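You operate a simulated robot arm through the tools that you are given. There is no shell and no other tool. Be economical: measure what you need, move in short steps, check, and stop when the job is done.

You are at the controls of a simulated robot arm. One attempt, no reset.

JOB
Put the pink towel on the top of the oak linen table away on the shelf under the oak linen table.
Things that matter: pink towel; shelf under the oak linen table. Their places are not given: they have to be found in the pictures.

It is judged by the outcome, as a careful person would: the job done as asked, and still so three seconds after it is handed in. It fails if anything else is knocked over, pushed out of place, dropped, spilled or broken. Flat cloth is picked up by pressing the open fingertips on it (5 to 10 N) and closing them slowly along it; thin cloth reads only 2 to 8 mm in the jaws.

ROBOT AND FRAMES
A 7-joint arm with a two-finger parallel gripper, fixed in place. Base frame: the origin is at the foot of the arm, x ahead of it, y to its left, z up. Lengths are in mm, angles in degrees, forces in N, time in s.
Its first joint turns from -166.0 to 166.0 degrees. Payload 4.4 kg.
The TCP is the grasp point between the finger pads, 23 mm short of the fingertips. In the tool frame z runs along the fingers and y along their closing line. Largest opening 94 mm; finger width 38, thickness 10; the body of the gripper, 54 by 96 mm, starts 39 mm behind the TCP.
Orientation is that of the tool frame in the base frame, as a unit quaternion [x, y, z, w]. With the fingers straight down and closing along the base's y, the tool's x points along the base's -x, its y along +y and its z along -z.

CONTROLS
- The arm moves only by the tool step_arm. Its argument "targets" is text: rows parted by semicolons, each of 4 numbers parted by spaces: the shift along the tool's x, y, z in units of 25 mm (1.0 is 25 mm), then the turn about the tool's z in units of 4 degrees (1.0 is 4 degrees). In form: tx ty tz twist; .... A call has 1 to 10 rows; each row shifts and turns the commanded pose from where the row before left it, along the tool's axes as they then stand. "fingers" is the gripper command, from -1 (fully open) to 1 (shut), values between in proportion, set as the call begins (left out, the last holds). A call with a number of a shift or a turn outside -1 to 1 is refused whole. Rows are played at 5 a second. More than 50 mm and 8.6 degrees between two rows, or a gripper value outside its range, and nothing of the call is played. A pose out of reach is approached as far as the arm can. The call stops where the force on the tool passes 40 N (or 10 N more than at its start, if that is more) or the arm is blocked; 0.2 s more then pass. Each finger travels about 72 mm/s and halts on what it meets, pressing with about 23 N; the grip force reading is that of the motor and also rises with nothing between the fingers. The clock runs only during rows and for 0.2 s after the last one: add rows that do not move to give the fingers time. The reply holds the time, the measured pose of the TCP, the force on the tool along the base axes, the opening and the grip force, in the units named above and with some noise.
- Cameras (640 x 400 px; columns grow to the right, rows downward): "scene" is fixed at [219.1, -500.3, 1244.4]; the picture's right is [0.73, -0.69, 0.00], its down [-0.43, -0.46, -0.78] and it looks along [0.53, 0.57, -0.63] (base axes); focal length 277 px, centre (320, 200). "wrist" rides on the gripper at [87, 16, -74] in the tool frame; the picture's right is [-0.18, 0.98, 0.00], its down [-0.58, -0.11, -0.81] and it looks along [-0.79, -0.15, 0.59] (tool axes); focal length 243 px, centre (320, 200).
- capture(camera): a new picture of that camera. It takes no simulated time.
- point_at(camera, pixels): there is no depth. For up to 12 entries [column, row, z] of the newest picture of that camera ("zoom" is the newest enlarged one), the place [x, y] in the base frame at which the ray of that pixel passes the height z, good to about 3 mm. It takes no simulated time.
- close_up(camera, box): a new picture of the part [left, top, right, bottom] of that camera's present view, enlarged. It takes no simulated time.
- sign_off(): hands the job in; it is judged then, once.

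Keep the steps short. Do not move on a guess: measure, check each grasp and each placing, and mend mistakes. In all there are 60 turns and 26 pictures (those below and enlarged ones count). Leave the gripper open and the arm clear of the work at the hand-in unless told otherwise, and finish with a single line.

The tools are called after "Emit:" as name(argument=value, ...) on one line, values as JSON. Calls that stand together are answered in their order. step_arm: Moves the arm, as the interface text tells. Its arguments: {"type":"object","properties":{"targets":{"type":"string"},"fingers":{"type":"number"}},"required":["targets"]} The other tools are called the same way: capture (camera) takes a picture; point_at (camera, pixels) gives the place at which the rays of pixels pass given heights; close_up (camera, box) takes an enlarged picture of a part of a camera's view; sign_off () hands the job in.

At the start:

```text
clock: 0.0
position: [567.9, 266.6, 1010.1]
ee_rot: [0.001, 1.0, -0.001, 0.001]
wrist_force: [0.0, 0.9, -0.3]
finger_gap: 93.9
finger_force: 0.1
```

scene: 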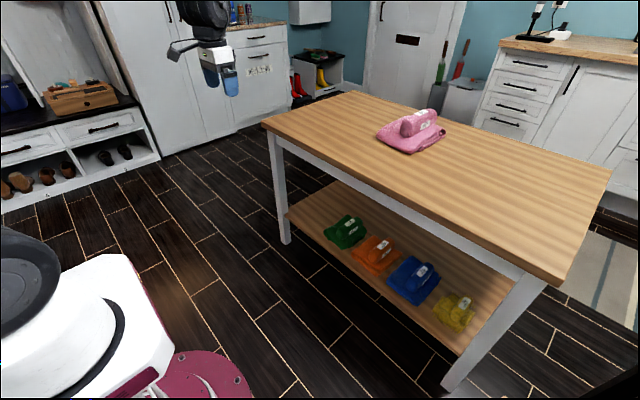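
wrist: 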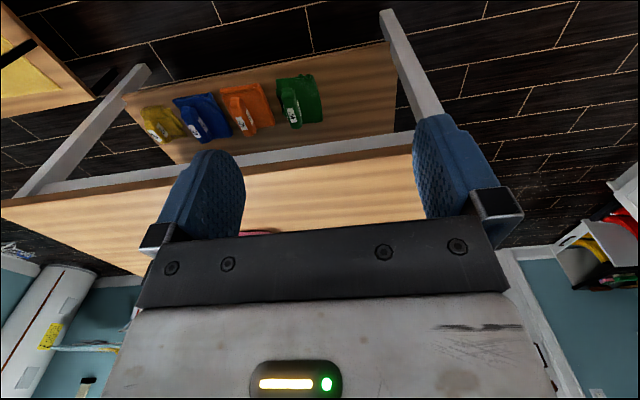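

I see the pink towel near pixel (412,130) on the table top and the shelf with four towels beneath. I'll enlarge both and measure.

Emit:
close_up(camera="scene", box=[360, 90, 460, 160])

Emit:
close_up(camera="scene", box=[260, 160, 560, 380])

Emit:
point_at(camera="scene", pixels=[[262, 124, 760], [340, 91, 760], [610, 172, 760], [560, 287, 760], [378, 133, 760], [410, 152, 760], [445, 132, 760], [420, 110, 790], [403, 122, 800]])

```text
5.71 times, centred on (410, 125) of scene
```

zoom: 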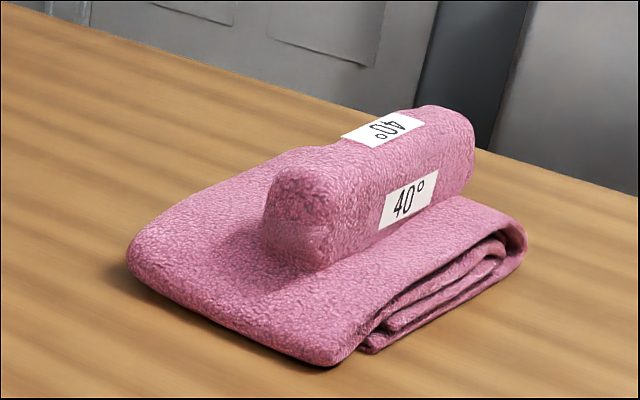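

```text
1.82 times, centred on (410, 270) of scene
```

zoom: 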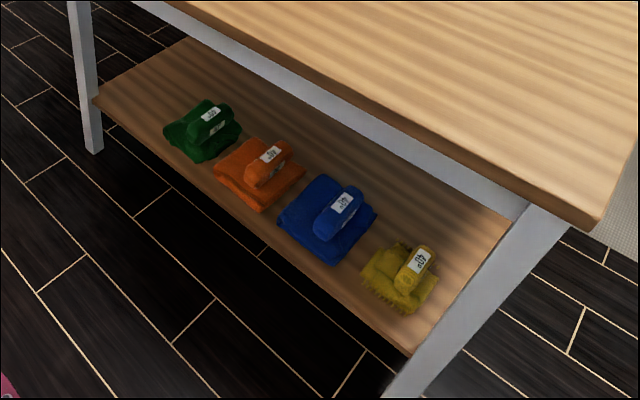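

```text
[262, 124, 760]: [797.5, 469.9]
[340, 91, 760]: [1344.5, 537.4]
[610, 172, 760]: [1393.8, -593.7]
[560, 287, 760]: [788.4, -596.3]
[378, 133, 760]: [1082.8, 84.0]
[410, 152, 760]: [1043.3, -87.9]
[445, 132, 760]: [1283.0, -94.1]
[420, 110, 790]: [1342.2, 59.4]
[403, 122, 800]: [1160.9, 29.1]
```

The table top is at z=760 with its near edge at x≈797. The towel's near side is at about x≈1040, past the stated 980 mm reach, so I need to find out how far the arm really gets. First I'll move over the table at the current height.

Emit:
step_arm(targets="-1 -1 0 0; -1 -1 0 0; -1 -1 0 0; -1 -1 0 0; -1 -1 0 0; -1 -1 0 0; -1 -1 0 0; -1 -1 0 0; -1 -1 0 0; -1 -1 0 0", fingers=-1)

```text
clock: 2.2
position: [817.8, 16.2, 1010.4]
ee_rot: [-0.001, 1.0, 0.0, 0.002]
wrist_force: [-0.3, -0.9, -0.2]
finger_gap: 94.3
finger_force: 0.1
```

It tracked cleanly. Next I'll go down 125 mm while moving 125 mm forward, then look through both cameras.

Emit:
step_arm(targets="-1 0 1 0; -1 0 1 0; -1 0 1 0; -1 0 1 0; -1 0 0 0; -1 0 0 0")

Emit:
capture(camera="scene")

Emit:
capture(camera="wrist")

```text
clock: 3.6
position: [968.7, 16.6, 909.9]
ee_rot: [0.0, 1.0, 0.0, 0.001]
wrist_force: [0.0, 0.2, 1.3]
finger_gap: 93.9
finger_force: 0.0
```

```text
21 pictures are left
```

scene: 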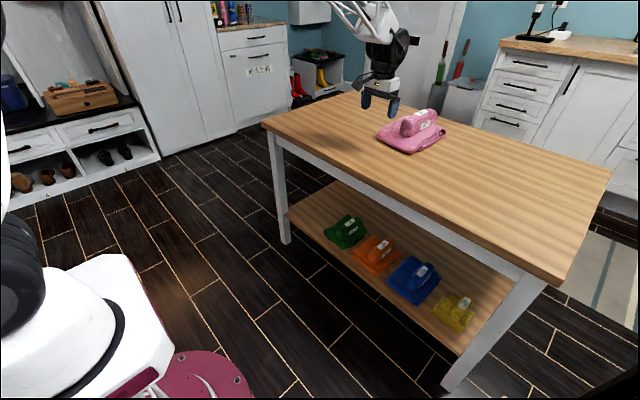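

```text
20 pictures are left
```

wrist: 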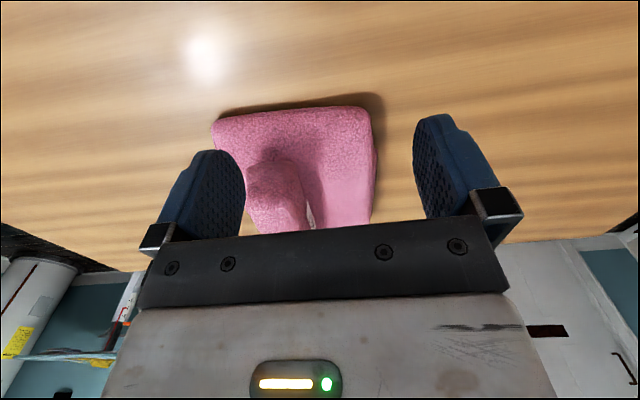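

Emit:
point_at(camera="wrist", pixels=[[215, 118, 770], [368, 108, 770], [378, 170, 770], [372, 222, 770], [250, 165, 810], [305, 175, 810], [290, 110, 760]])

Emit:
close_up(camera="wrist", box=[190, 90, 400, 240])

```text
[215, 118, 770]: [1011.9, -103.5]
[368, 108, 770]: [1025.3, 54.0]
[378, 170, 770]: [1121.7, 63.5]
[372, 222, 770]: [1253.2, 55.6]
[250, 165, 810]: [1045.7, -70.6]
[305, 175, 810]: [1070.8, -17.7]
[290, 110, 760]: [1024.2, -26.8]
```

```text
2.67 times, centred on (295, 165) of wrist
```

zoom: 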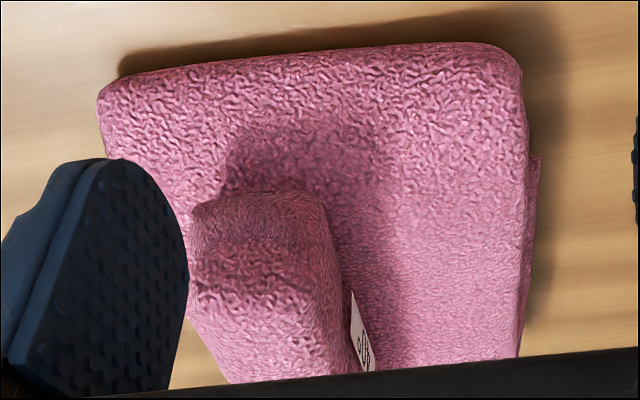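

The towel's front edge is at x≈1015–1025, and its rolled part starts at x≈1050, y≈-75 to -20. I'll test the forward reach here, with the fingertips at about z=887, well above the towel.

Emit:
step_arm(targets="-1 -0.8 0 0; -1 -0.8 0 0; -1 -0.8 0 0; -1 0 0 0; 0 0 0 0")

```text
clock: 4.8
position: [1068.3, -43.6, 911.5]
ee_rot: [0.0, 1.0, 0.0, 0.001]
wrist_force: [-0.9, 0.3, -0.4]
finger_gap: 93.9
finger_force: 0.1
```

The arm got to x=1068 without trouble. I'll go 50 mm further and look.

Emit:
step_arm(targets="-1 0 0 0; -1 0 0 0; 0 0 0 0")

Emit:
capture(camera="wrist")

Emit:
close_up(camera="scene", box=[350, 60, 480, 160])

```text
clock: 5.6
position: [1117.7, -42.5, 911.1]
ee_rot: [0.0, 1.0, 0.0, 0.002]
wrist_force: [-0.1, -0.3, -0.2]
finger_gap: 93.8
finger_force: 0.0
```

```text
18 pictures are left
```

wrist: 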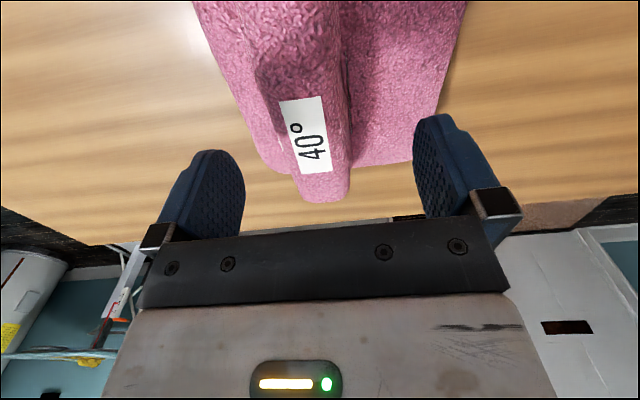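

```text
4.00 times, centred on (415, 110) of scene
```

zoom: 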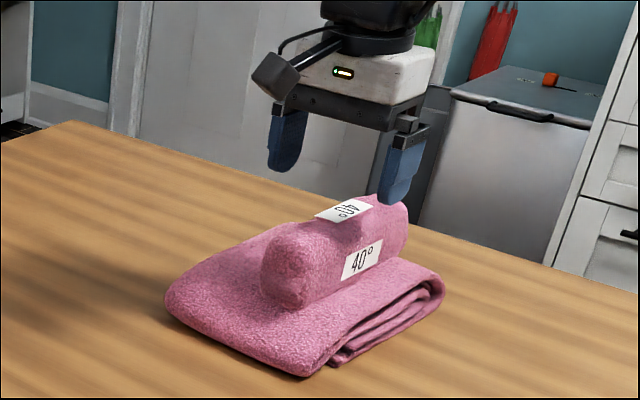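

Emit:
point_at(camera="wrist", pixels=[[280, 102, 830], [320, 97, 830], [300, 172, 830], [330, 170, 830], [325, 203, 790], [255, 70, 830], [335, 60, 830], [262, 160, 775], [410, 160, 770], [350, 110, 810], [265, 20, 780]])

Emit:
point_at(camera="zoom", pixels=[[315, 215, 830], [372, 205, 830], [360, 196, 830], [300, 305, 785], [262, 270, 800], [342, 215, 810], [342, 215, 830]])

```text
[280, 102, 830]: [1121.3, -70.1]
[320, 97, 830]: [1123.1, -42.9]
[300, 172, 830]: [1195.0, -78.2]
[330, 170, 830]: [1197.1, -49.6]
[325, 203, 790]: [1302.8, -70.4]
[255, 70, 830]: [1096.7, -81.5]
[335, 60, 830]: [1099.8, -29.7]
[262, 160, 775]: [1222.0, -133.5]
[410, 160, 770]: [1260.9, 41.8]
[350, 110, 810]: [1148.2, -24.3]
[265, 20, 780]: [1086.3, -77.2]
```

```text
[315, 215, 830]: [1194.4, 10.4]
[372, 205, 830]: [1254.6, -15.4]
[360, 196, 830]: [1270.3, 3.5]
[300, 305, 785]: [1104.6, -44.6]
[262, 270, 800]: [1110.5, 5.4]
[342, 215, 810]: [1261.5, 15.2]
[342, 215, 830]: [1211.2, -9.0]
```

Comparing the two views puts the roll's top label at z≈866 near (1129, -51), so the roll is about 50 wide along y and directly below the gripper. Before I grip, I'll measure the shelf and the towels on it.

Emit:
capture(camera="scene")

Emit:
point_at(camera="scene", pixels=[[287, 211, 265], [460, 355, 265], [326, 235, 265], [345, 250, 265], [367, 231, 265], [351, 255, 265], [377, 277, 265], [389, 275, 265], [415, 306, 265], [435, 317, 265], [456, 333, 265], [335, 181, 265]])

```text
16 pictures are left
```

scene: 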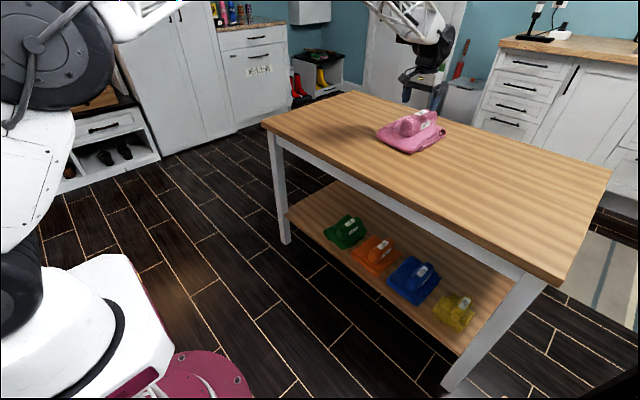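

```text
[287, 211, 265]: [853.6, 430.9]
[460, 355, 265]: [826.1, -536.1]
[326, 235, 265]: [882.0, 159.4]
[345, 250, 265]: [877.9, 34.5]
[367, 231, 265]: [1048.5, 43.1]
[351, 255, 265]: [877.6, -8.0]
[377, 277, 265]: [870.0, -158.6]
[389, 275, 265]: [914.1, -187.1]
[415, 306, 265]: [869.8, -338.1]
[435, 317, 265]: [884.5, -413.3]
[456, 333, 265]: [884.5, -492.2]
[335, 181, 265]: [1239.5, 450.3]
```

The shelf is at z≈265 with its front edge at x≈835. It is free from y≈175 to 420, left of the green towel, and the pink towel is about 165 wide. I'll line up on the near part of the roll at (1080, -49), twist 5° to match its axis, and lower partway.

Emit:
step_arm(targets="0.75 -0.13 0 0.6; 0.75 -0.13 0 0.65; 0 0 0.8 0; 0 0 0.8 0; 0 0 0 0")

Emit:
capture(camera="wrist")

Emit:
close_up(camera="scene", box=[350, 60, 480, 160])

```text
clock: 6.8
position: [1080.1, -50.1, 869.7]
ee_rot: [0.044, 0.999, -0.001, 0.003]
wrist_force: [0.4, -0.2, -0.2]
finger_gap: 94.1
finger_force: 0.2
```

```text
15 pictures are left
```

wrist: 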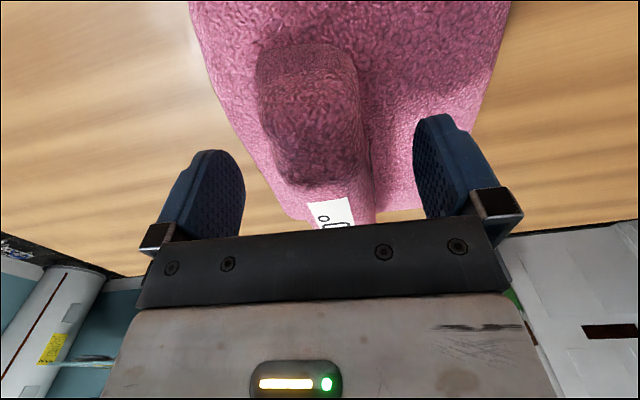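

```text
4.00 times, centred on (415, 110) of scene
```

zoom: 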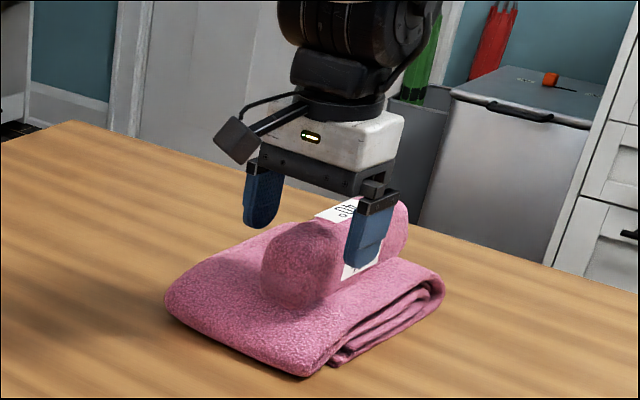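

The fingers straddle the roll about 50 mm in from its near end. I'll lower to TCP z≈842, with fingertips at about 819, watching the force.

Emit:
step_arm(targets="0 -0.08 0.4 0; 0 0 0.4 0; 0 0 0.3 0; 0 0 0 0")

```text
clock: 7.8
position: [1080.4, -51.2, 843.6]
ee_rot: [0.044, 0.999, 0.0, 0.001]
wrist_force: [0.0, -0.4, 0.9]
finger_gap: 94.1
finger_force: 0.0
```

No contact yet. I'll lower another 8 mm and close.

Emit:
step_arm(targets="0 0 0.3 0; 0 0 0 0")

Emit:
step_arm(targets="0 0 0 0; 0 0 0 0; 0 0 0 0; 0 0 0 0; 0 0 0 0; 0 0 0 0", fingers=1)

Emit:
close_up(camera="scene", box=[350, 60, 480, 160])

```text
clock: 8.4
position: [1079.9, -53.2, 835.7]
ee_rot: [0.044, 0.999, 0.0, 0.002]
wrist_force: [0.8, 0.5, -0.1]
finger_gap: 94.2
finger_force: 0.0
```

```text
clock: 9.8
position: [1079.2, -51.0, 836.5]
ee_rot: [0.043, 0.999, -0.001, 0.001]
wrist_force: [0.4, -0.4, 1.2]
finger_gap: 57.1
finger_force: 23.4
```

```text
4.00 times, centred on (415, 110) of scene
```

zoom: 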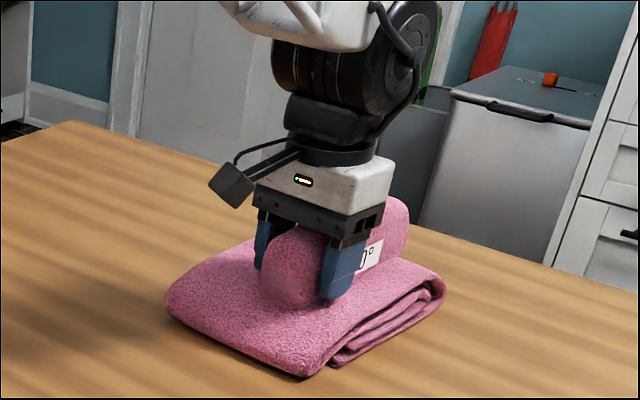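

The roll is held at 57 mm with 23 N. Next comes a slow lift of 60 mm, then a check.

Emit:
step_arm(targets="0 0 -0.3 0; 0 0 -0.4 0; 0 0 -0.5 0; 0 0 -0.6 0; 0 0 -0.6 0; 0 0 0 0; 0 0 0 0")

Emit:
close_up(camera="scene", box=[350, 40, 480, 160])

```text
clock: 11.4
position: [1078.4, -51.6, 896.8]
ee_rot: [0.044, 0.999, 0.0, 0.0]
wrist_force: [-0.3, -0.4, -3.2]
finger_gap: 55.0
finger_force: 22.5
```

```text
3.33 times, centred on (415, 100) of scene
```

zoom: 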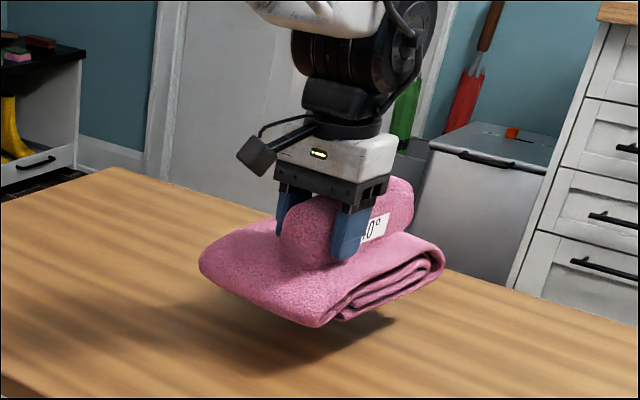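

The whole towel came up and hangs level, at about 3 N. I'll undo the twist and back off over the table towards the start area at y≈278.

Emit:
step_arm(targets="0 0 -0.4 -0.6; 0 0 -0.4 -0.65; 0.5 0.3 0 0; 0.8 0.6 0 0; 1 0.65 0 0; 1 0.65 0 0; 1 0.65 0 0; 1 0.65 0 0; 1 0.65 0 0; 0.7 0.5 0 0")

Emit:
step_arm(targets="0.6 0.4 0 0; 1 0.7 0 0; 1 0.7 0 0; 1 0.7 0 0; 1 0.7 0 0; 1 0.7 0 0; 1 0.7 0 0; 1 0.7 0 0; 1 0.7 0 0; 0.7 0.5 0 0")

```text
clock: 13.6
position: [904.5, 64.0, 915.4]
ee_rot: [0.0, 1.0, 0.0, 0.001]
wrist_force: [-0.6, 0.1, -4.4]
finger_gap: 55.0
finger_force: 23.2
```

```text
clock: 15.8
position: [672.4, 227.5, 914.3]
ee_rot: [0.0, 1.0, 0.0, 0.001]
wrist_force: [1.1, -0.4, -3.3]
finger_gap: 55.0
finger_force: 22.6
```

The grip is holding. I'll finish backing off to x≈560, y≈278 and look.

Emit:
step_arm(targets="0.9 0.4 0 0; 1 0.5 0 0; 1 0.5 0 0; 1 0.4 0 0; 0.6 0.2 0 0; 0 0 0 0")

Emit:
capture(camera="wrist")

Emit:
capture(camera="scene")

```text
clock: 17.2
position: [558.8, 278.5, 914.7]
ee_rot: [0.0, 1.0, 0.0, 0.0]
wrist_force: [-0.6, 0.2, -3.4]
finger_gap: 55.0
finger_force: 23.3
```

```text
11 pictures are left
```

wrist: 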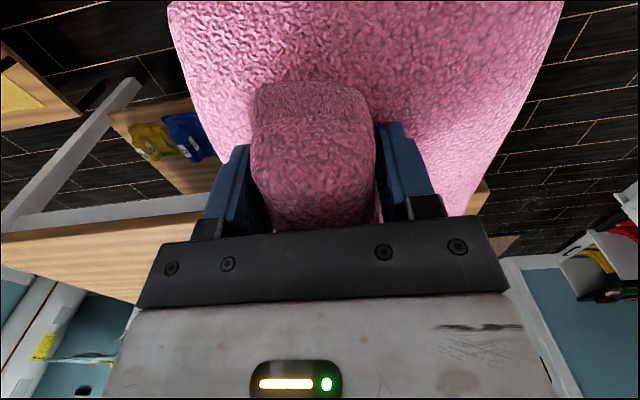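

```text
10 pictures are left
```

scene: 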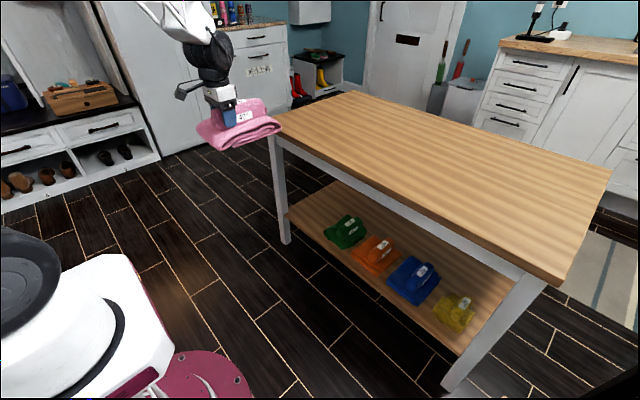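

The towel clears the table edge. I'll go straight down, in two calls of 250 mm and then smaller ones.

Emit:
step_arm(targets="0 0 0.6 0; 0 0 1 0; 0 0 1 0; 0 0 1 0; 0 0 1 0; 0 0 1 0; 0 0 1 0; 0 0 1 0; 0 0 1 0; 0 0 0.7 0")

Emit:
step_arm(targets="0 0 0.7 0; 0 0 1 0; 0 0 1 0; 0 0 1 0; 0 0 1 0; 0 0 1 0; 0 0 1 0; 0 0 1 0; 0 0 1 0; 0 0 0.6 0")

Emit:
capture(camera="scene")

```text
clock: 19.4
position: [560.6, 277.0, 682.3]
ee_rot: [0.0, 1.0, -0.001, 0.001]
wrist_force: [1.3, -0.2, -3.4]
finger_gap: 54.8
finger_force: 22.9
```

```text
clock: 21.6
position: [561.4, 276.9, 449.9]
ee_rot: [0.0, 1.0, 0.0, 0.002]
wrist_force: [0.0, -0.3, -2.3]
finger_gap: 54.7
finger_force: 22.5
```

```text
9 pictures are left
```

scene: 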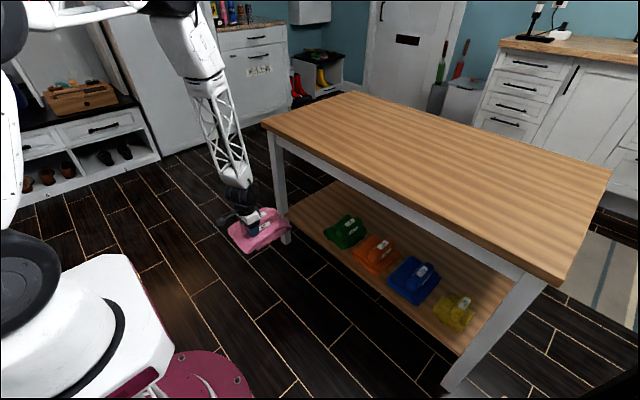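

The arm carries the towel well at z=450. Because the forearm drops steeply, the tool can only go a little way under the top, so I'll set the towel over the shelf with its centre well on it and push it in if needed. First, down to z≈370.

Emit:
step_arm(targets="0 0 0.7 0; 0 0 1 0; 0 0 0.9 0; 0 0 0.6 0; 0 0 0 0")

Emit:
step_arm(targets="-0.6 0 0 0; -1 0 0 0; -1 0 0 0; -1 0 0 0; -1 0 0 0; -0.6 0 0 0; 0 0 0 0")

Emit:
close_up(camera="scene", box=[140, 60, 400, 290])

```text
clock: 22.8
position: [561.1, 277.7, 370.1]
ee_rot: [0.0, 1.0, 0.0, 0.002]
wrist_force: [0.8, -0.3, -3.2]
finger_gap: 54.9
finger_force: 22.5
```

```text
clock: 24.4
position: [691.8, 277.2, 370.1]
ee_rot: [0.0, 1.0, 0.001, 0.0]
wrist_force: [-1.0, 0.1, -2.5]
finger_gap: 55.0
finger_force: 23.3
```

```text
1.74 times, centred on (270, 175) of scene
```

zoom: 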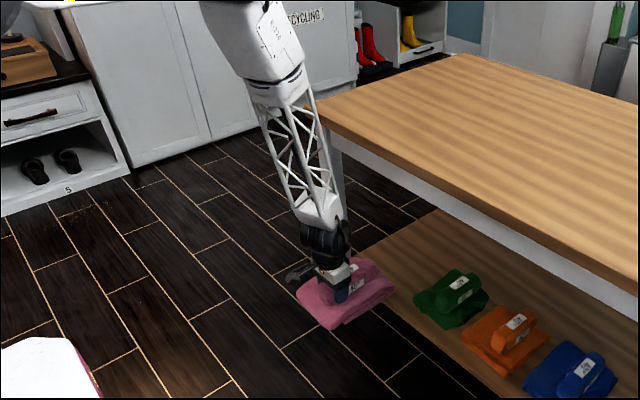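

The forearm is still clear of the table edge by my estimate (about 90 mm). I'll go forward another 60 mm and check the clearance closely.

Emit:
step_arm(targets="-0.6 0 0 0; -0.8 0 0 0; -0.6 0 0 0; -0.4 0 0 0; 0 0 0 0")

Emit:
close_up(camera="scene", box=[220, 90, 380, 270])

```text
clock: 25.6
position: [751.6, 277.3, 371.8]
ee_rot: [0.0, 1.0, 0.0, 0.002]
wrist_force: [0.1, -0.1, -3.7]
finger_gap: 55.0
finger_force: 22.5
```

```text
2.22 times, centred on (300, 180) of scene
```

zoom: 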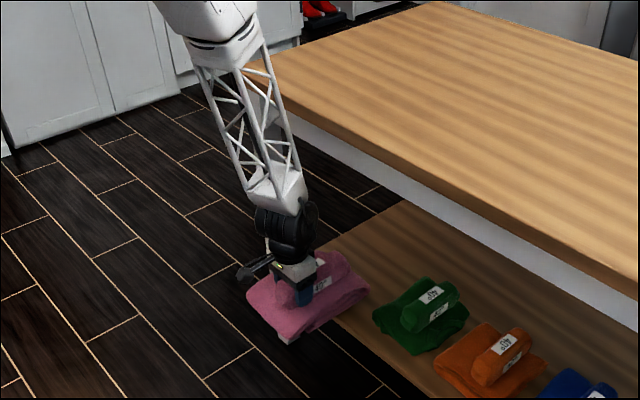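

The tool can go to about x≈810 before the forearm nears the table edge. With this grip the towel's centre of mass would only just be past the shelf lip at ≈828, which isn't safe. I'll take it back to the table top and regrip about 37 mm closer to its near end. First I'll back out and go up.

Emit:
step_arm(targets="0.5 0 0 0; 1 0 0 0; 1 0 0 0; 1 0 0 0; 1 0 0 0; 1 0 0 0; 1 0 0 0; 0.8 0 0 0; 0.4 0 0 0; 0 0 0 0")

Emit:
step_arm(targets="0 0 -0.6 0; 0 0 -1 0; 0 0 -1 0; 0 0 -1 0; 0 0 -1 0; 0 0 -1 0; 0 0 -1 0; 0 0 -1 0; 0 0 -1 0; 0 0 -1 0")

Emit:
step_arm(targets="0 0 -1 0; 0 0 -1 0; 0 0 -1 0; 0 0 -1 0; 0 0 -1 0; 0 0 -1 0; 0 0 -1 0; 0 0 -1 0; 0 0 -1 0; 0 0 -1 0")

Emit:
step_arm(targets="0 0 -1 0; 0 0 -1 0; 0 0 -0.4 0; -0.6 0 0 0; -1 0 0 0; -1 0 0 0; -1 0 0 0; -1 0 0 0; -1 0 0 0; -0.6 0 0 0")

```text
clock: 27.8
position: [557.9, 278.3, 369.7]
ee_rot: [-0.001, 1.0, 0.0, 0.001]
wrist_force: [0.3, 0.3, -2.7]
finger_gap: 54.9
finger_force: 22.5
```

```text
clock: 30.0
position: [557.8, 278.3, 608.1]
ee_rot: [0.0, 1.0, 0.0, 0.001]
wrist_force: [0.1, -0.2, -3.5]
finger_gap: 54.8
finger_force: 22.9
```

```text
clock: 32.2
position: [557.5, 277.2, 860.2]
ee_rot: [0.0, 1.0, 0.0, 0.001]
wrist_force: [0.3, -1.1, -3.1]
finger_gap: 55.1
finger_force: 23.4
```

```text
clock: 34.4
position: [711.7, 277.5, 920.8]
ee_rot: [0.0, 1.0, 0.0, 0.0]
wrist_force: [0.6, 1.1, -2.3]
finger_gap: 54.8
finger_force: 23.3
```

The towel is held and clear above the table. I'll go forward to x≈905, then lower in small steps until it rests on the top (expected TCP z≈836).

Emit:
step_arm(targets="-0.7 0 0 0; -1 0 0 0; -1 0 0 0; -1 0 0 0; -1 0 0 0; -1 0 0 0; -1 0 0 0; -0.7 0 0 0; -0.4 0 0 0; 0 0 0 0")

Emit:
step_arm(targets="0 0 0.6 0; 0 0 0.8 0; 0 0 0.7 0; 0 0 0.5 0; 0 0 0.3 0; 0 0 0.2 0; 0 0 0 0; 0 0 0 0")

```text
clock: 36.6
position: [906.9, 277.9, 920.4]
ee_rot: [-0.001, 1.0, 0.0, 0.001]
wrist_force: [0.1, -0.3, -2.9]
finger_gap: 55.0
finger_force: 22.6
```

```text
clock: 38.4
position: [906.8, 277.8, 843.3]
ee_rot: [0.0, 1.0, 0.0, 0.001]
wrist_force: [-0.8, -0.7, -3.6]
finger_gap: 54.7
finger_force: 22.9
```

It's still hanging at about 3 N. I'll lower in small steps to touch down.

Emit:
step_arm(targets="0 0 0.15 0; 0 0 0.1 0; 0 0 0.08 0; 0 0 0 0")

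```text
clock: 39.4
position: [908.0, 276.8, 835.6]
ee_rot: [-0.001, 1.0, -0.001, 0.001]
wrist_force: [-2.9, 1.3, 10.1]
finger_gap: 54.9
finger_force: 23.1
```

It touched down (+10 N). I'll open, rise 3 mm, and shift the open jaws 37 mm back towards the roll's near end.

Emit:
step_arm(targets="0 0 0 0; 0 0 0 0; 0 0 0 0; 0 0 0 0; 0 0 -0.12 0; 0.5 0 0 0; 0.5 0 0 0; 0.5 0 0 0; 0 0 0 0", fingers=-1)

Emit:
capture(camera="wrist")

```text
clock: 41.4
position: [869.6, 277.6, 837.1]
ee_rot: [0.0, 1.0, 0.0, 0.0]
wrist_force: [0.0, -0.1, -0.6]
finger_gap: 94.3
finger_force: 0.0
```

```text
6 pictures are left
```

wrist: 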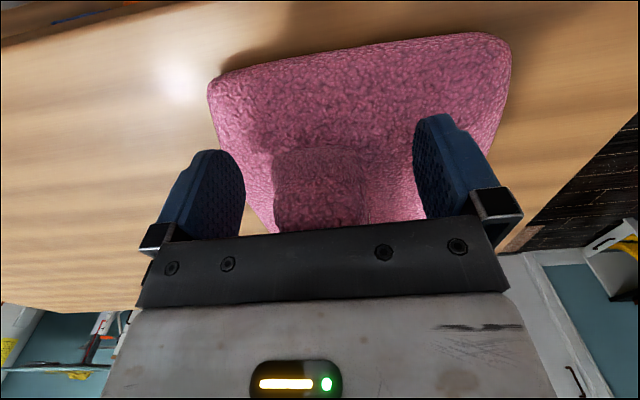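

The roll's near end is about 25–30 mm behind the grasp point, so I can go 8 mm further back. Then I'll close and lift 40 mm.

Emit:
step_arm(targets="0.32 0 0.05 0; 0 0 0 0")

Emit:
step_arm(targets="0 0 0 0; 0 0 0 0; 0 0 0 0; 0 0 0 0; 0 0 0 0; 0 0 -0.3 0; 0 0 -0.5 0; 0 0 -0.8 0; 0 0 -0.8 0; 0 0 0 0", fingers=1)

Emit:
close_up(camera="scene", box=[240, 30, 400, 150])

```text
clock: 42.0
position: [862.9, 277.7, 836.6]
ee_rot: [0.0, 1.0, -0.001, 0.001]
wrist_force: [0.7, 0.0, 0.2]
finger_gap: 94.1
finger_force: 0.0
```

```text
clock: 44.2
position: [860.8, 277.8, 897.3]
ee_rot: [0.0, 1.0, 0.0, 0.001]
wrist_force: [-0.1, -0.9, -3.8]
finger_gap: 53.8
finger_force: 23.0
```

```text
3.33 times, centred on (320, 90) of scene
```

zoom: 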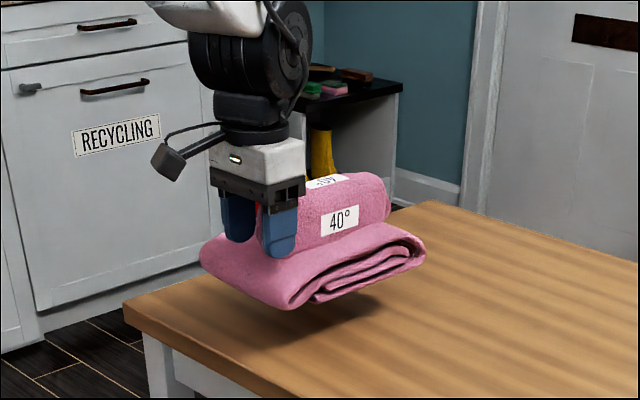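

The new grip is good: it's held near the front end and hangs level. I'll back off to x≈540, then go down.

Emit:
step_arm(targets="0.5 0 -0.3 0; 0.8 0 -0.3 0; 1 0 0 0; 1 0 0 0; 1 0 0 0; 1 0 0 0; 1 0 0 0; 1 0 0 0; 1 0 0 0; 1 0 0 0")

Emit:
step_arm(targets="1 0 0 0; 1 0 0 0; 1 0 0 0; 0.6 0 0 0; 0 0 0.5 0; 0 0 1 0; 0 0 1 0; 0 0 1 0; 0 0 1 0; 0 0 1 0")

Emit:
step_arm(targets="0 0 1 0; 0 0 1 0; 0 0 1 0; 0 0 1 0; 0 0 1 0; 0 0 1 0; 0 0 1 0; 0 0 1 0; 0 0 1 0; 0 0 0.6 0")

```text
clock: 46.4
position: [628.3, 276.7, 910.6]
ee_rot: [0.0, 1.0, 0.001, 0.001]
wrist_force: [-0.6, 0.2, -3.4]
finger_gap: 54.1
finger_force: 23.6
```

```text
clock: 48.6
position: [539.4, 277.9, 773.6]
ee_rot: [-0.001, 1.0, 0.0, 0.002]
wrist_force: [0.0, -0.1, -2.5]
finger_gap: 53.7
finger_force: 23.2
```

```text
clock: 50.8
position: [540.8, 277.9, 534.4]
ee_rot: [0.0, 1.0, 0.0, 0.001]
wrist_force: [-0.3, 0.0, -3.0]
finger_gap: 53.8
finger_force: 23.2
```

Down to z≈370, then forward to x≈752, which I've already found clear.

Emit:
step_arm(targets="0 0 0.8 0; 0 0 1 0; 0 0 1 0; 0 0 1 0; 0 0 1 0; 0 0 1 0; 0 0 0.75 0; 0 0 0 0")

Emit:
step_arm(targets="-0.6 0 0 0; -1 0 0 0; -1 0 0 0; -1 0 0 0; -1 0 0 0; -1 0 0 0; -1 0 0 0; -1 0 0 0; -0.8 0 0 0; 0 0 0 0")

```text
clock: 52.6
position: [541.1, 276.8, 369.8]
ee_rot: [0.0, 1.0, -0.001, 0.001]
wrist_force: [0.3, -0.9, -3.5]
finger_gap: 53.9
finger_force: 23.1
```

```text
clock: 54.8
position: [750.3, 278.4, 370.6]
ee_rot: [-0.001, 1.0, 0.0, 0.002]
wrist_force: [0.3, 0.0, -2.7]
finger_gap: 53.8
finger_force: 22.8
```

I'll go forward 40 mm in small steps to x≈790 and check the forearm against the table edge.

Emit:
step_arm(targets="-0.4 0 0 0; -0.4 0 0 0; -0.4 0 0 0; -0.4 0 0 0; 0 0 0 0")

Emit:
close_up(camera="scene", box=[220, 90, 380, 270])

```text
clock: 56.0
position: [790.4, 277.1, 370.7]
ee_rot: [0.0, 1.0, 0.001, 0.001]
wrist_force: [-0.9, 0.0, -3.5]
finger_gap: 53.4
finger_force: 22.4
```

```text
2.22 times, centred on (300, 180) of scene
```

zoom: 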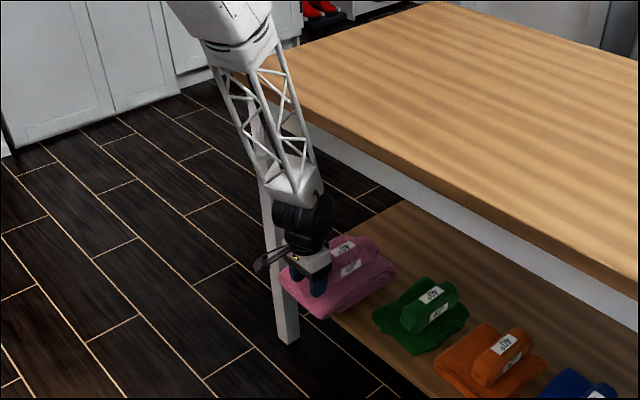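

The forearm has about 20 mm to the table edge, so I'll stop here. The towel's centre of mass should be at x≈870, well behind the shelf lip. I'll lower towards the shelf, expecting contact at TCP z≈341.

Emit:
step_arm(targets="0 0 0.3 0; 0 0 0.3 0; 0 0 0.2 0; 0 0 0 0")

Emit:
step_arm(targets="0 0 0.16 0; 0 0 0.12 0; 0 0 0 0")

```text
clock: 57.0
position: [789.2, 277.2, 348.6]
ee_rot: [0.001, 1.0, -0.001, 0.002]
wrist_force: [0.1, -0.4, -3.4]
finger_gap: 53.4
finger_force: 23.2
```

```text
clock: 57.8
position: [790.8, 278.8, 341.6]
ee_rot: [0.0, 1.0, 0.0, 0.0]
wrist_force: [0.2, 0.0, -2.9]
finger_gap: 53.4
finger_force: 22.5
```

Still no contact, so I'll keep lowering in small steps.

Emit:
step_arm(targets="0 0 0.16 0; 0 0 0.1 0; 0 0 0 0")

Emit:
step_arm(targets="0 0 0.12 0; 0 0 0 0")

```text
clock: 58.6
position: [790.1, 278.2, 337.3]
ee_rot: [0.0, 1.0, 0.0, 0.001]
wrist_force: [0.5, 0.3, -3.5]
finger_gap: 53.7
finger_force: 22.8
```

```text
clock: 59.2
position: [790.9, 277.5, 332.7]
ee_rot: [0.0, 1.0, 0.0, 0.001]
wrist_force: [-0.6, -0.2, -2.4]
finger_gap: 53.5
finger_force: 23.2
```

Emit:
step_arm(targets="0 0 0.14 0; 0 0 0.1 0; 0 0 0 0")

Emit:
step_arm(targets="0 0 0.12 0; 0 0 0 0")

```text
clock: 60.0
position: [791.4, 277.3, 327.7]
ee_rot: [0.0, 1.0, 0.0, 0.001]
wrist_force: [-0.2, 0.4, -4.0]
finger_gap: 53.5
finger_force: 23.2
```

```text
clock: 60.6
position: [791.1, 278.1, 324.5]
ee_rot: [-0.001, 1.0, 0.0, 0.001]
wrist_force: [-0.1, -0.3, -3.1]
finger_gap: 53.4
finger_force: 22.6
```

Emit:
step_arm(targets="0 0 0.1 0; 0 0 0.1 0; 0 0 0.1 0; 0 0 0 0")

```text
clock: 61.6
position: [789.2, 277.7, 317.8]
ee_rot: [-0.001, 1.0, 0.0, 0.002]
wrist_force: [-2.1, 1.0, 3.0]
finger_gap: 53.4
finger_force: 23.3
```

There's light contact at TCP z≈318, so the shelf is at ≈242. I'll press 2 mm more, then open only slightly to see whether the towel stays put.

Emit:
step_arm(targets="0 0 0.08 0; 0 0 0 0")

Emit:
step_arm(targets="0 0 0 0; 0 0 0 0", fingers=-0.3)

Emit:
close_up(camera="scene", box=[260, 170, 380, 260])

```text
clock: 62.2
position: [790.7, 277.9, 315.2]
ee_rot: [0.0, 1.0, 0.0, 0.002]
wrist_force: [-16.7, -4.1, 32.6]
finger_gap: 53.2
finger_force: 22.8
```

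```text
clock: 62.8
position: [790.6, 276.7, 315.4]
ee_rot: [0.0, 1.0, 0.0, 0.001]
wrist_force: [1.6, -0.1, 1.4]
finger_gap: 60.9
finger_force: 0.1
```

```text
4.44 times, centred on (320, 215) of scene
```

zoom: 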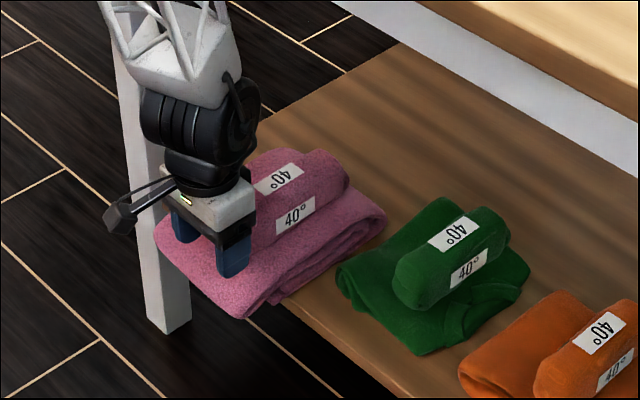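

The towel stays put when released, with its near part overhanging the lip. I'll measure how far it must be pushed in, and its gap to the green towel.

Emit:
point_at(camera="zoom", pixels=[[240, 318, 250], [384, 220, 265], [384, 225, 250], [157, 240, 265], [272, 303, 242], [337, 270, 250], [405, 392, 242], [445, 198, 260], [345, 290, 242], [345, 330, 242], [345, 185, 300]])

```text
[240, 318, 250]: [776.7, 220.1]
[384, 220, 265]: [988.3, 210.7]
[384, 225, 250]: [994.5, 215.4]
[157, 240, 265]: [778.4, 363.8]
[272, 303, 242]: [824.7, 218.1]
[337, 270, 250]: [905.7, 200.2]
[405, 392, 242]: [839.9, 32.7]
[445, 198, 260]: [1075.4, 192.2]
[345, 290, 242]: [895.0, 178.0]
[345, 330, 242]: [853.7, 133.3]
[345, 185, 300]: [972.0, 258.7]
```

The near edge is at x≈775 and needs roughly 70–80 mm more. The gap to the green towel is only about 15 mm, while the left side has about 55 mm free. I'll regrip, lift 12 mm, shift 28 mm to the left, and set it down again.

Emit:
step_arm(targets="0 0 0 0; 0 0 0 0; 0 0 -0.25 0; 0 0 -0.25 0; 0 0.4 0 0; 0 0.4 0 0; 0 0.32 0 0; 0 0 0.2 0; 0 0 0.2 0; 0 0 0 0", fingers=1)

Emit:
step_arm(targets="0 0 0.06 0; 0 0 0 0")

```text
clock: 65.0
position: [789.4, 304.9, 317.2]
ee_rot: [0.0, 1.0, 0.0, 0.002]
wrist_force: [-0.4, -0.7, -2.9]
finger_gap: 52.7
finger_force: 23.1
```

```text
clock: 65.6
position: [789.6, 305.5, 315.8]
ee_rot: [0.0, 1.0, 0.0, 0.001]
wrist_force: [0.1, -0.4, -3.1]
finger_gap: 53.0
finger_force: 23.6
```

Emit:
step_arm(targets="0 0 0.06 0; 0 0 0.06 0; 0 0 0 0")

```text
clock: 66.1
position: [790.9, 305.6, 314.7]
ee_rot: [0.0, 1.0, -0.001, 0.001]
wrist_force: [-6.4, -1.4, 13.8]
finger_gap: 52.7
finger_force: 23.3
stopped in row 2: the force on the tool passed its limit (the readings are from after the stop); the commanded pose is now the measured one
```

It's set down. I'll open fully, rise 4 mm, and back straight out along the roll.

Emit:
step_arm(targets="0 0 0 0; 0 0 0 0; 0 0 0 0; 0 0 0 0; 0 0 -0.16 0; 0.5 0 0 0; 1 0 0 0; 1 0 0 0; 1 0 0 0; 1 0 0 0", fingers=-1)

Emit:
step_arm(targets="0.8 0.4 0 -1; 0 0 0 -1; 0 0 0 -1; 0 0 0 -1; 0 0 0 -1; 0 0 0 -1; 0 0 0 -1; 0 0 0 -1; 0 0 0 -1; 0 0 0 -1")

Emit:
step_arm(targets="0 0 0 -1; 0 0 0 -1; 0 0 0 -1; 0 0 0 -1; 0 0 0 -1; 0 0 0 -1; 0 0 0 -1; 0 0 0 -1; 0 0 0 -1; 0 0 0 -1")

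Emit:
step_arm(targets="0 0 0 -1; 0 0 0 -1; 0 0 0 -0.5; 0 0 0.5 0; 0 0 0.6 0; 0 0 0.5 0; 0 0 0 0")

Emit:
close_up(camera="scene", box=[230, 160, 380, 270])

```text
clock: 68.3
position: [677.1, 305.3, 317.9]
ee_rot: [0.0, 1.0, 0.001, 0.001]
wrist_force: [0.0, 0.1, 0.8]
finger_gap: 94.1
finger_force: 0.0
```

```text
clock: 70.5
position: [657.0, 315.4, 318.5]
ee_rot: [-0.343, 0.939, 0.0, 0.001]
wrist_force: [-0.3, 0.0, -0.5]
finger_gap: 94.3
finger_force: 0.0
```

```text
clock: 72.7
position: [658.0, 315.2, 318.6]
ee_rot: [-0.644, 0.765, 0.0, 0.002]
wrist_force: [0.2, -0.1, 0.5]
finger_gap: 94.2
finger_force: 0.1
```

```text
clock: 74.3
position: [658.6, 315.7, 278.0]
ee_rot: [-0.707, 0.708, -0.001, 0.001]
wrist_force: [0.0, 0.1, 0.3]
finger_gap: 94.1
finger_force: 0.0
```

```text
3.64 times, centred on (305, 215) of scene
```

zoom: 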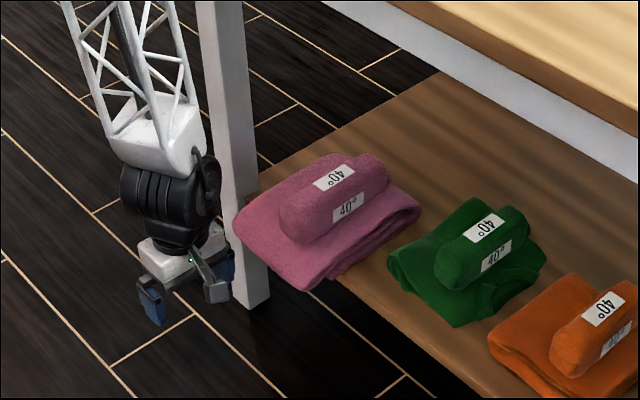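

The towel rests steadily, with its near edge overhanging. I'll measure its near corners before pushing.

Emit:
point_at(camera="zoom", pixels=[[303, 288, 255], [233, 222, 265], [420, 210, 255], [390, 262, 250], [340, 273, 242], [265, 185, 242]])

```text
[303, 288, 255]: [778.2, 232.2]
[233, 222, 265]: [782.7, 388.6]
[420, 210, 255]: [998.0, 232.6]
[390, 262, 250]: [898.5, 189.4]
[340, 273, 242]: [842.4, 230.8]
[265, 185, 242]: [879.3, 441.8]
```

The towel spans y≈232–390 with its near edge at x≈778, and the lip is at ≈842. The outer face of the open front finger leads the TCP by 57 mm, so I'll push at the middle (y≈312) to TCP x≈795. First part of the push:

Emit:
step_arm(targets="0.12 -0.6 0 0; 0 -0.8 0 0; 0 -0.6 0 0; 0 -0.4 0 0; 0 -0.4 0 0; 0 -0.4 0 0; 0 -0.4 0 0; 0 -0.4 0 0; 0 0 0 0")

Emit:
step_arm(targets="0 -0.4 0 0; 0 -0.4 0 0; 0 -0.4 0 0; 0 -0.2 0 0; 0 0 0 0")

Emit:
close_up(camera="scene", box=[230, 140, 390, 270])

```text
clock: 76.3
position: [758.0, 312.5, 278.3]
ee_rot: [0.707, -0.707, 0.001, 0.0]
wrist_force: [-1.6, 0.2, -0.5]
finger_gap: 93.3
finger_force: 0.1
```

```text
clock: 77.5
position: [793.7, 313.9, 278.0]
ee_rot: [-0.707, 0.707, -0.001, 0.0]
wrist_force: [-1.8, -0.3, 0.7]
finger_gap: 93.5
finger_force: 0.1
```

```text
3.08 times, centred on (310, 205) of scene
```

zoom: 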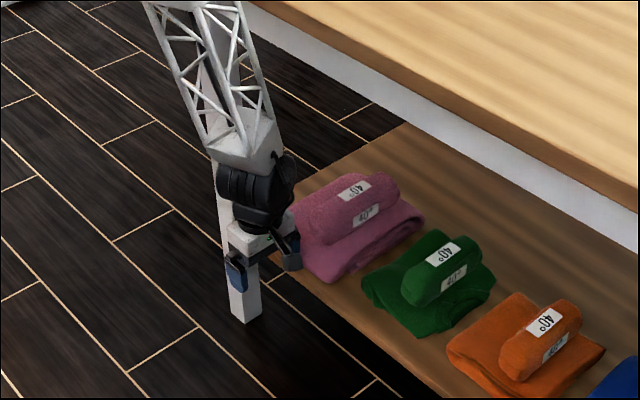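

Emit:
point_at(camera="zoom", pixels=[[333, 281, 250], [425, 220, 255], [300, 262, 255], [362, 285, 250], [345, 322, 242], [310, 288, 242]])

```text
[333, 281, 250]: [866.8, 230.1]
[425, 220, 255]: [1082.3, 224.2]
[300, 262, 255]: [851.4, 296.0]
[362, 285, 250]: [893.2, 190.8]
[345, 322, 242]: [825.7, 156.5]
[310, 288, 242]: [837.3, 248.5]
```

The towel's near edge is now at x≈852–867, inside the lip at ≈840, and the green towel hasn't moved. I'll back straight out, then raise the arm clear.

Emit:
step_arm(targets="0 0.4 0 0; 0 1 0 0; 0 1 0 0; 0 1 0 0; 0 1 0 0; 0 1 0 0; 0 1 0 0; 0 1 0 0; 0 1 0 0; 0 1 0 0")

Emit:
step_arm(targets="0 0 -1 0; 0 0 -1 0; 0 0 -1 0; 0 0 -1 0; 0 0 -1 0; 0 0 -1 0; 0 0 -1 0; 0 0 -1 0; 0 0 -1 0; 0 0 -1 0")

Emit:
capture(camera="scene")

```text
clock: 79.7
position: [558.0, 311.1, 277.7]
ee_rot: [0.707, -0.707, 0.001, -0.001]
wrist_force: [0.4, 0.8, -0.2]
finger_gap: 94.2
finger_force: 0.2
```

```text
clock: 81.9
position: [558.6, 312.5, 528.3]
ee_rot: [0.708, -0.706, 0.001, -0.001]
wrist_force: [-0.7, -0.5, -0.1]
finger_gap: 94.1
finger_force: 0.0
```

```text
0 pictures are left
```

scene: 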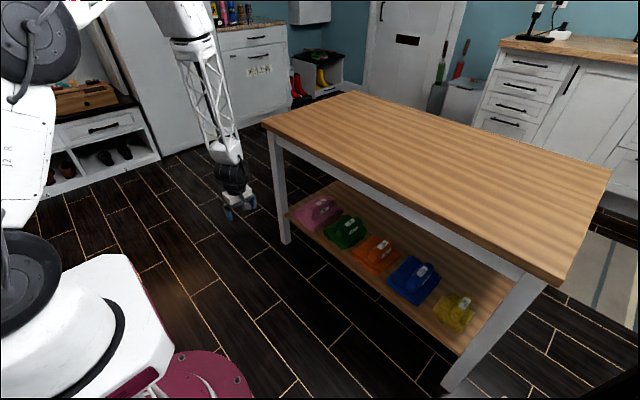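

The pink towel lies fully on the shelf beside the green one, the other towels haven't moved, and the arm is clear with the gripper open. I'm handing in.

Emit:
sign_off()

```text
The job is handed in.
```

The pink towel is on the shelf under the oak linen table, left of the green towel, with nothing else moved and the arm clear with its gripper open.
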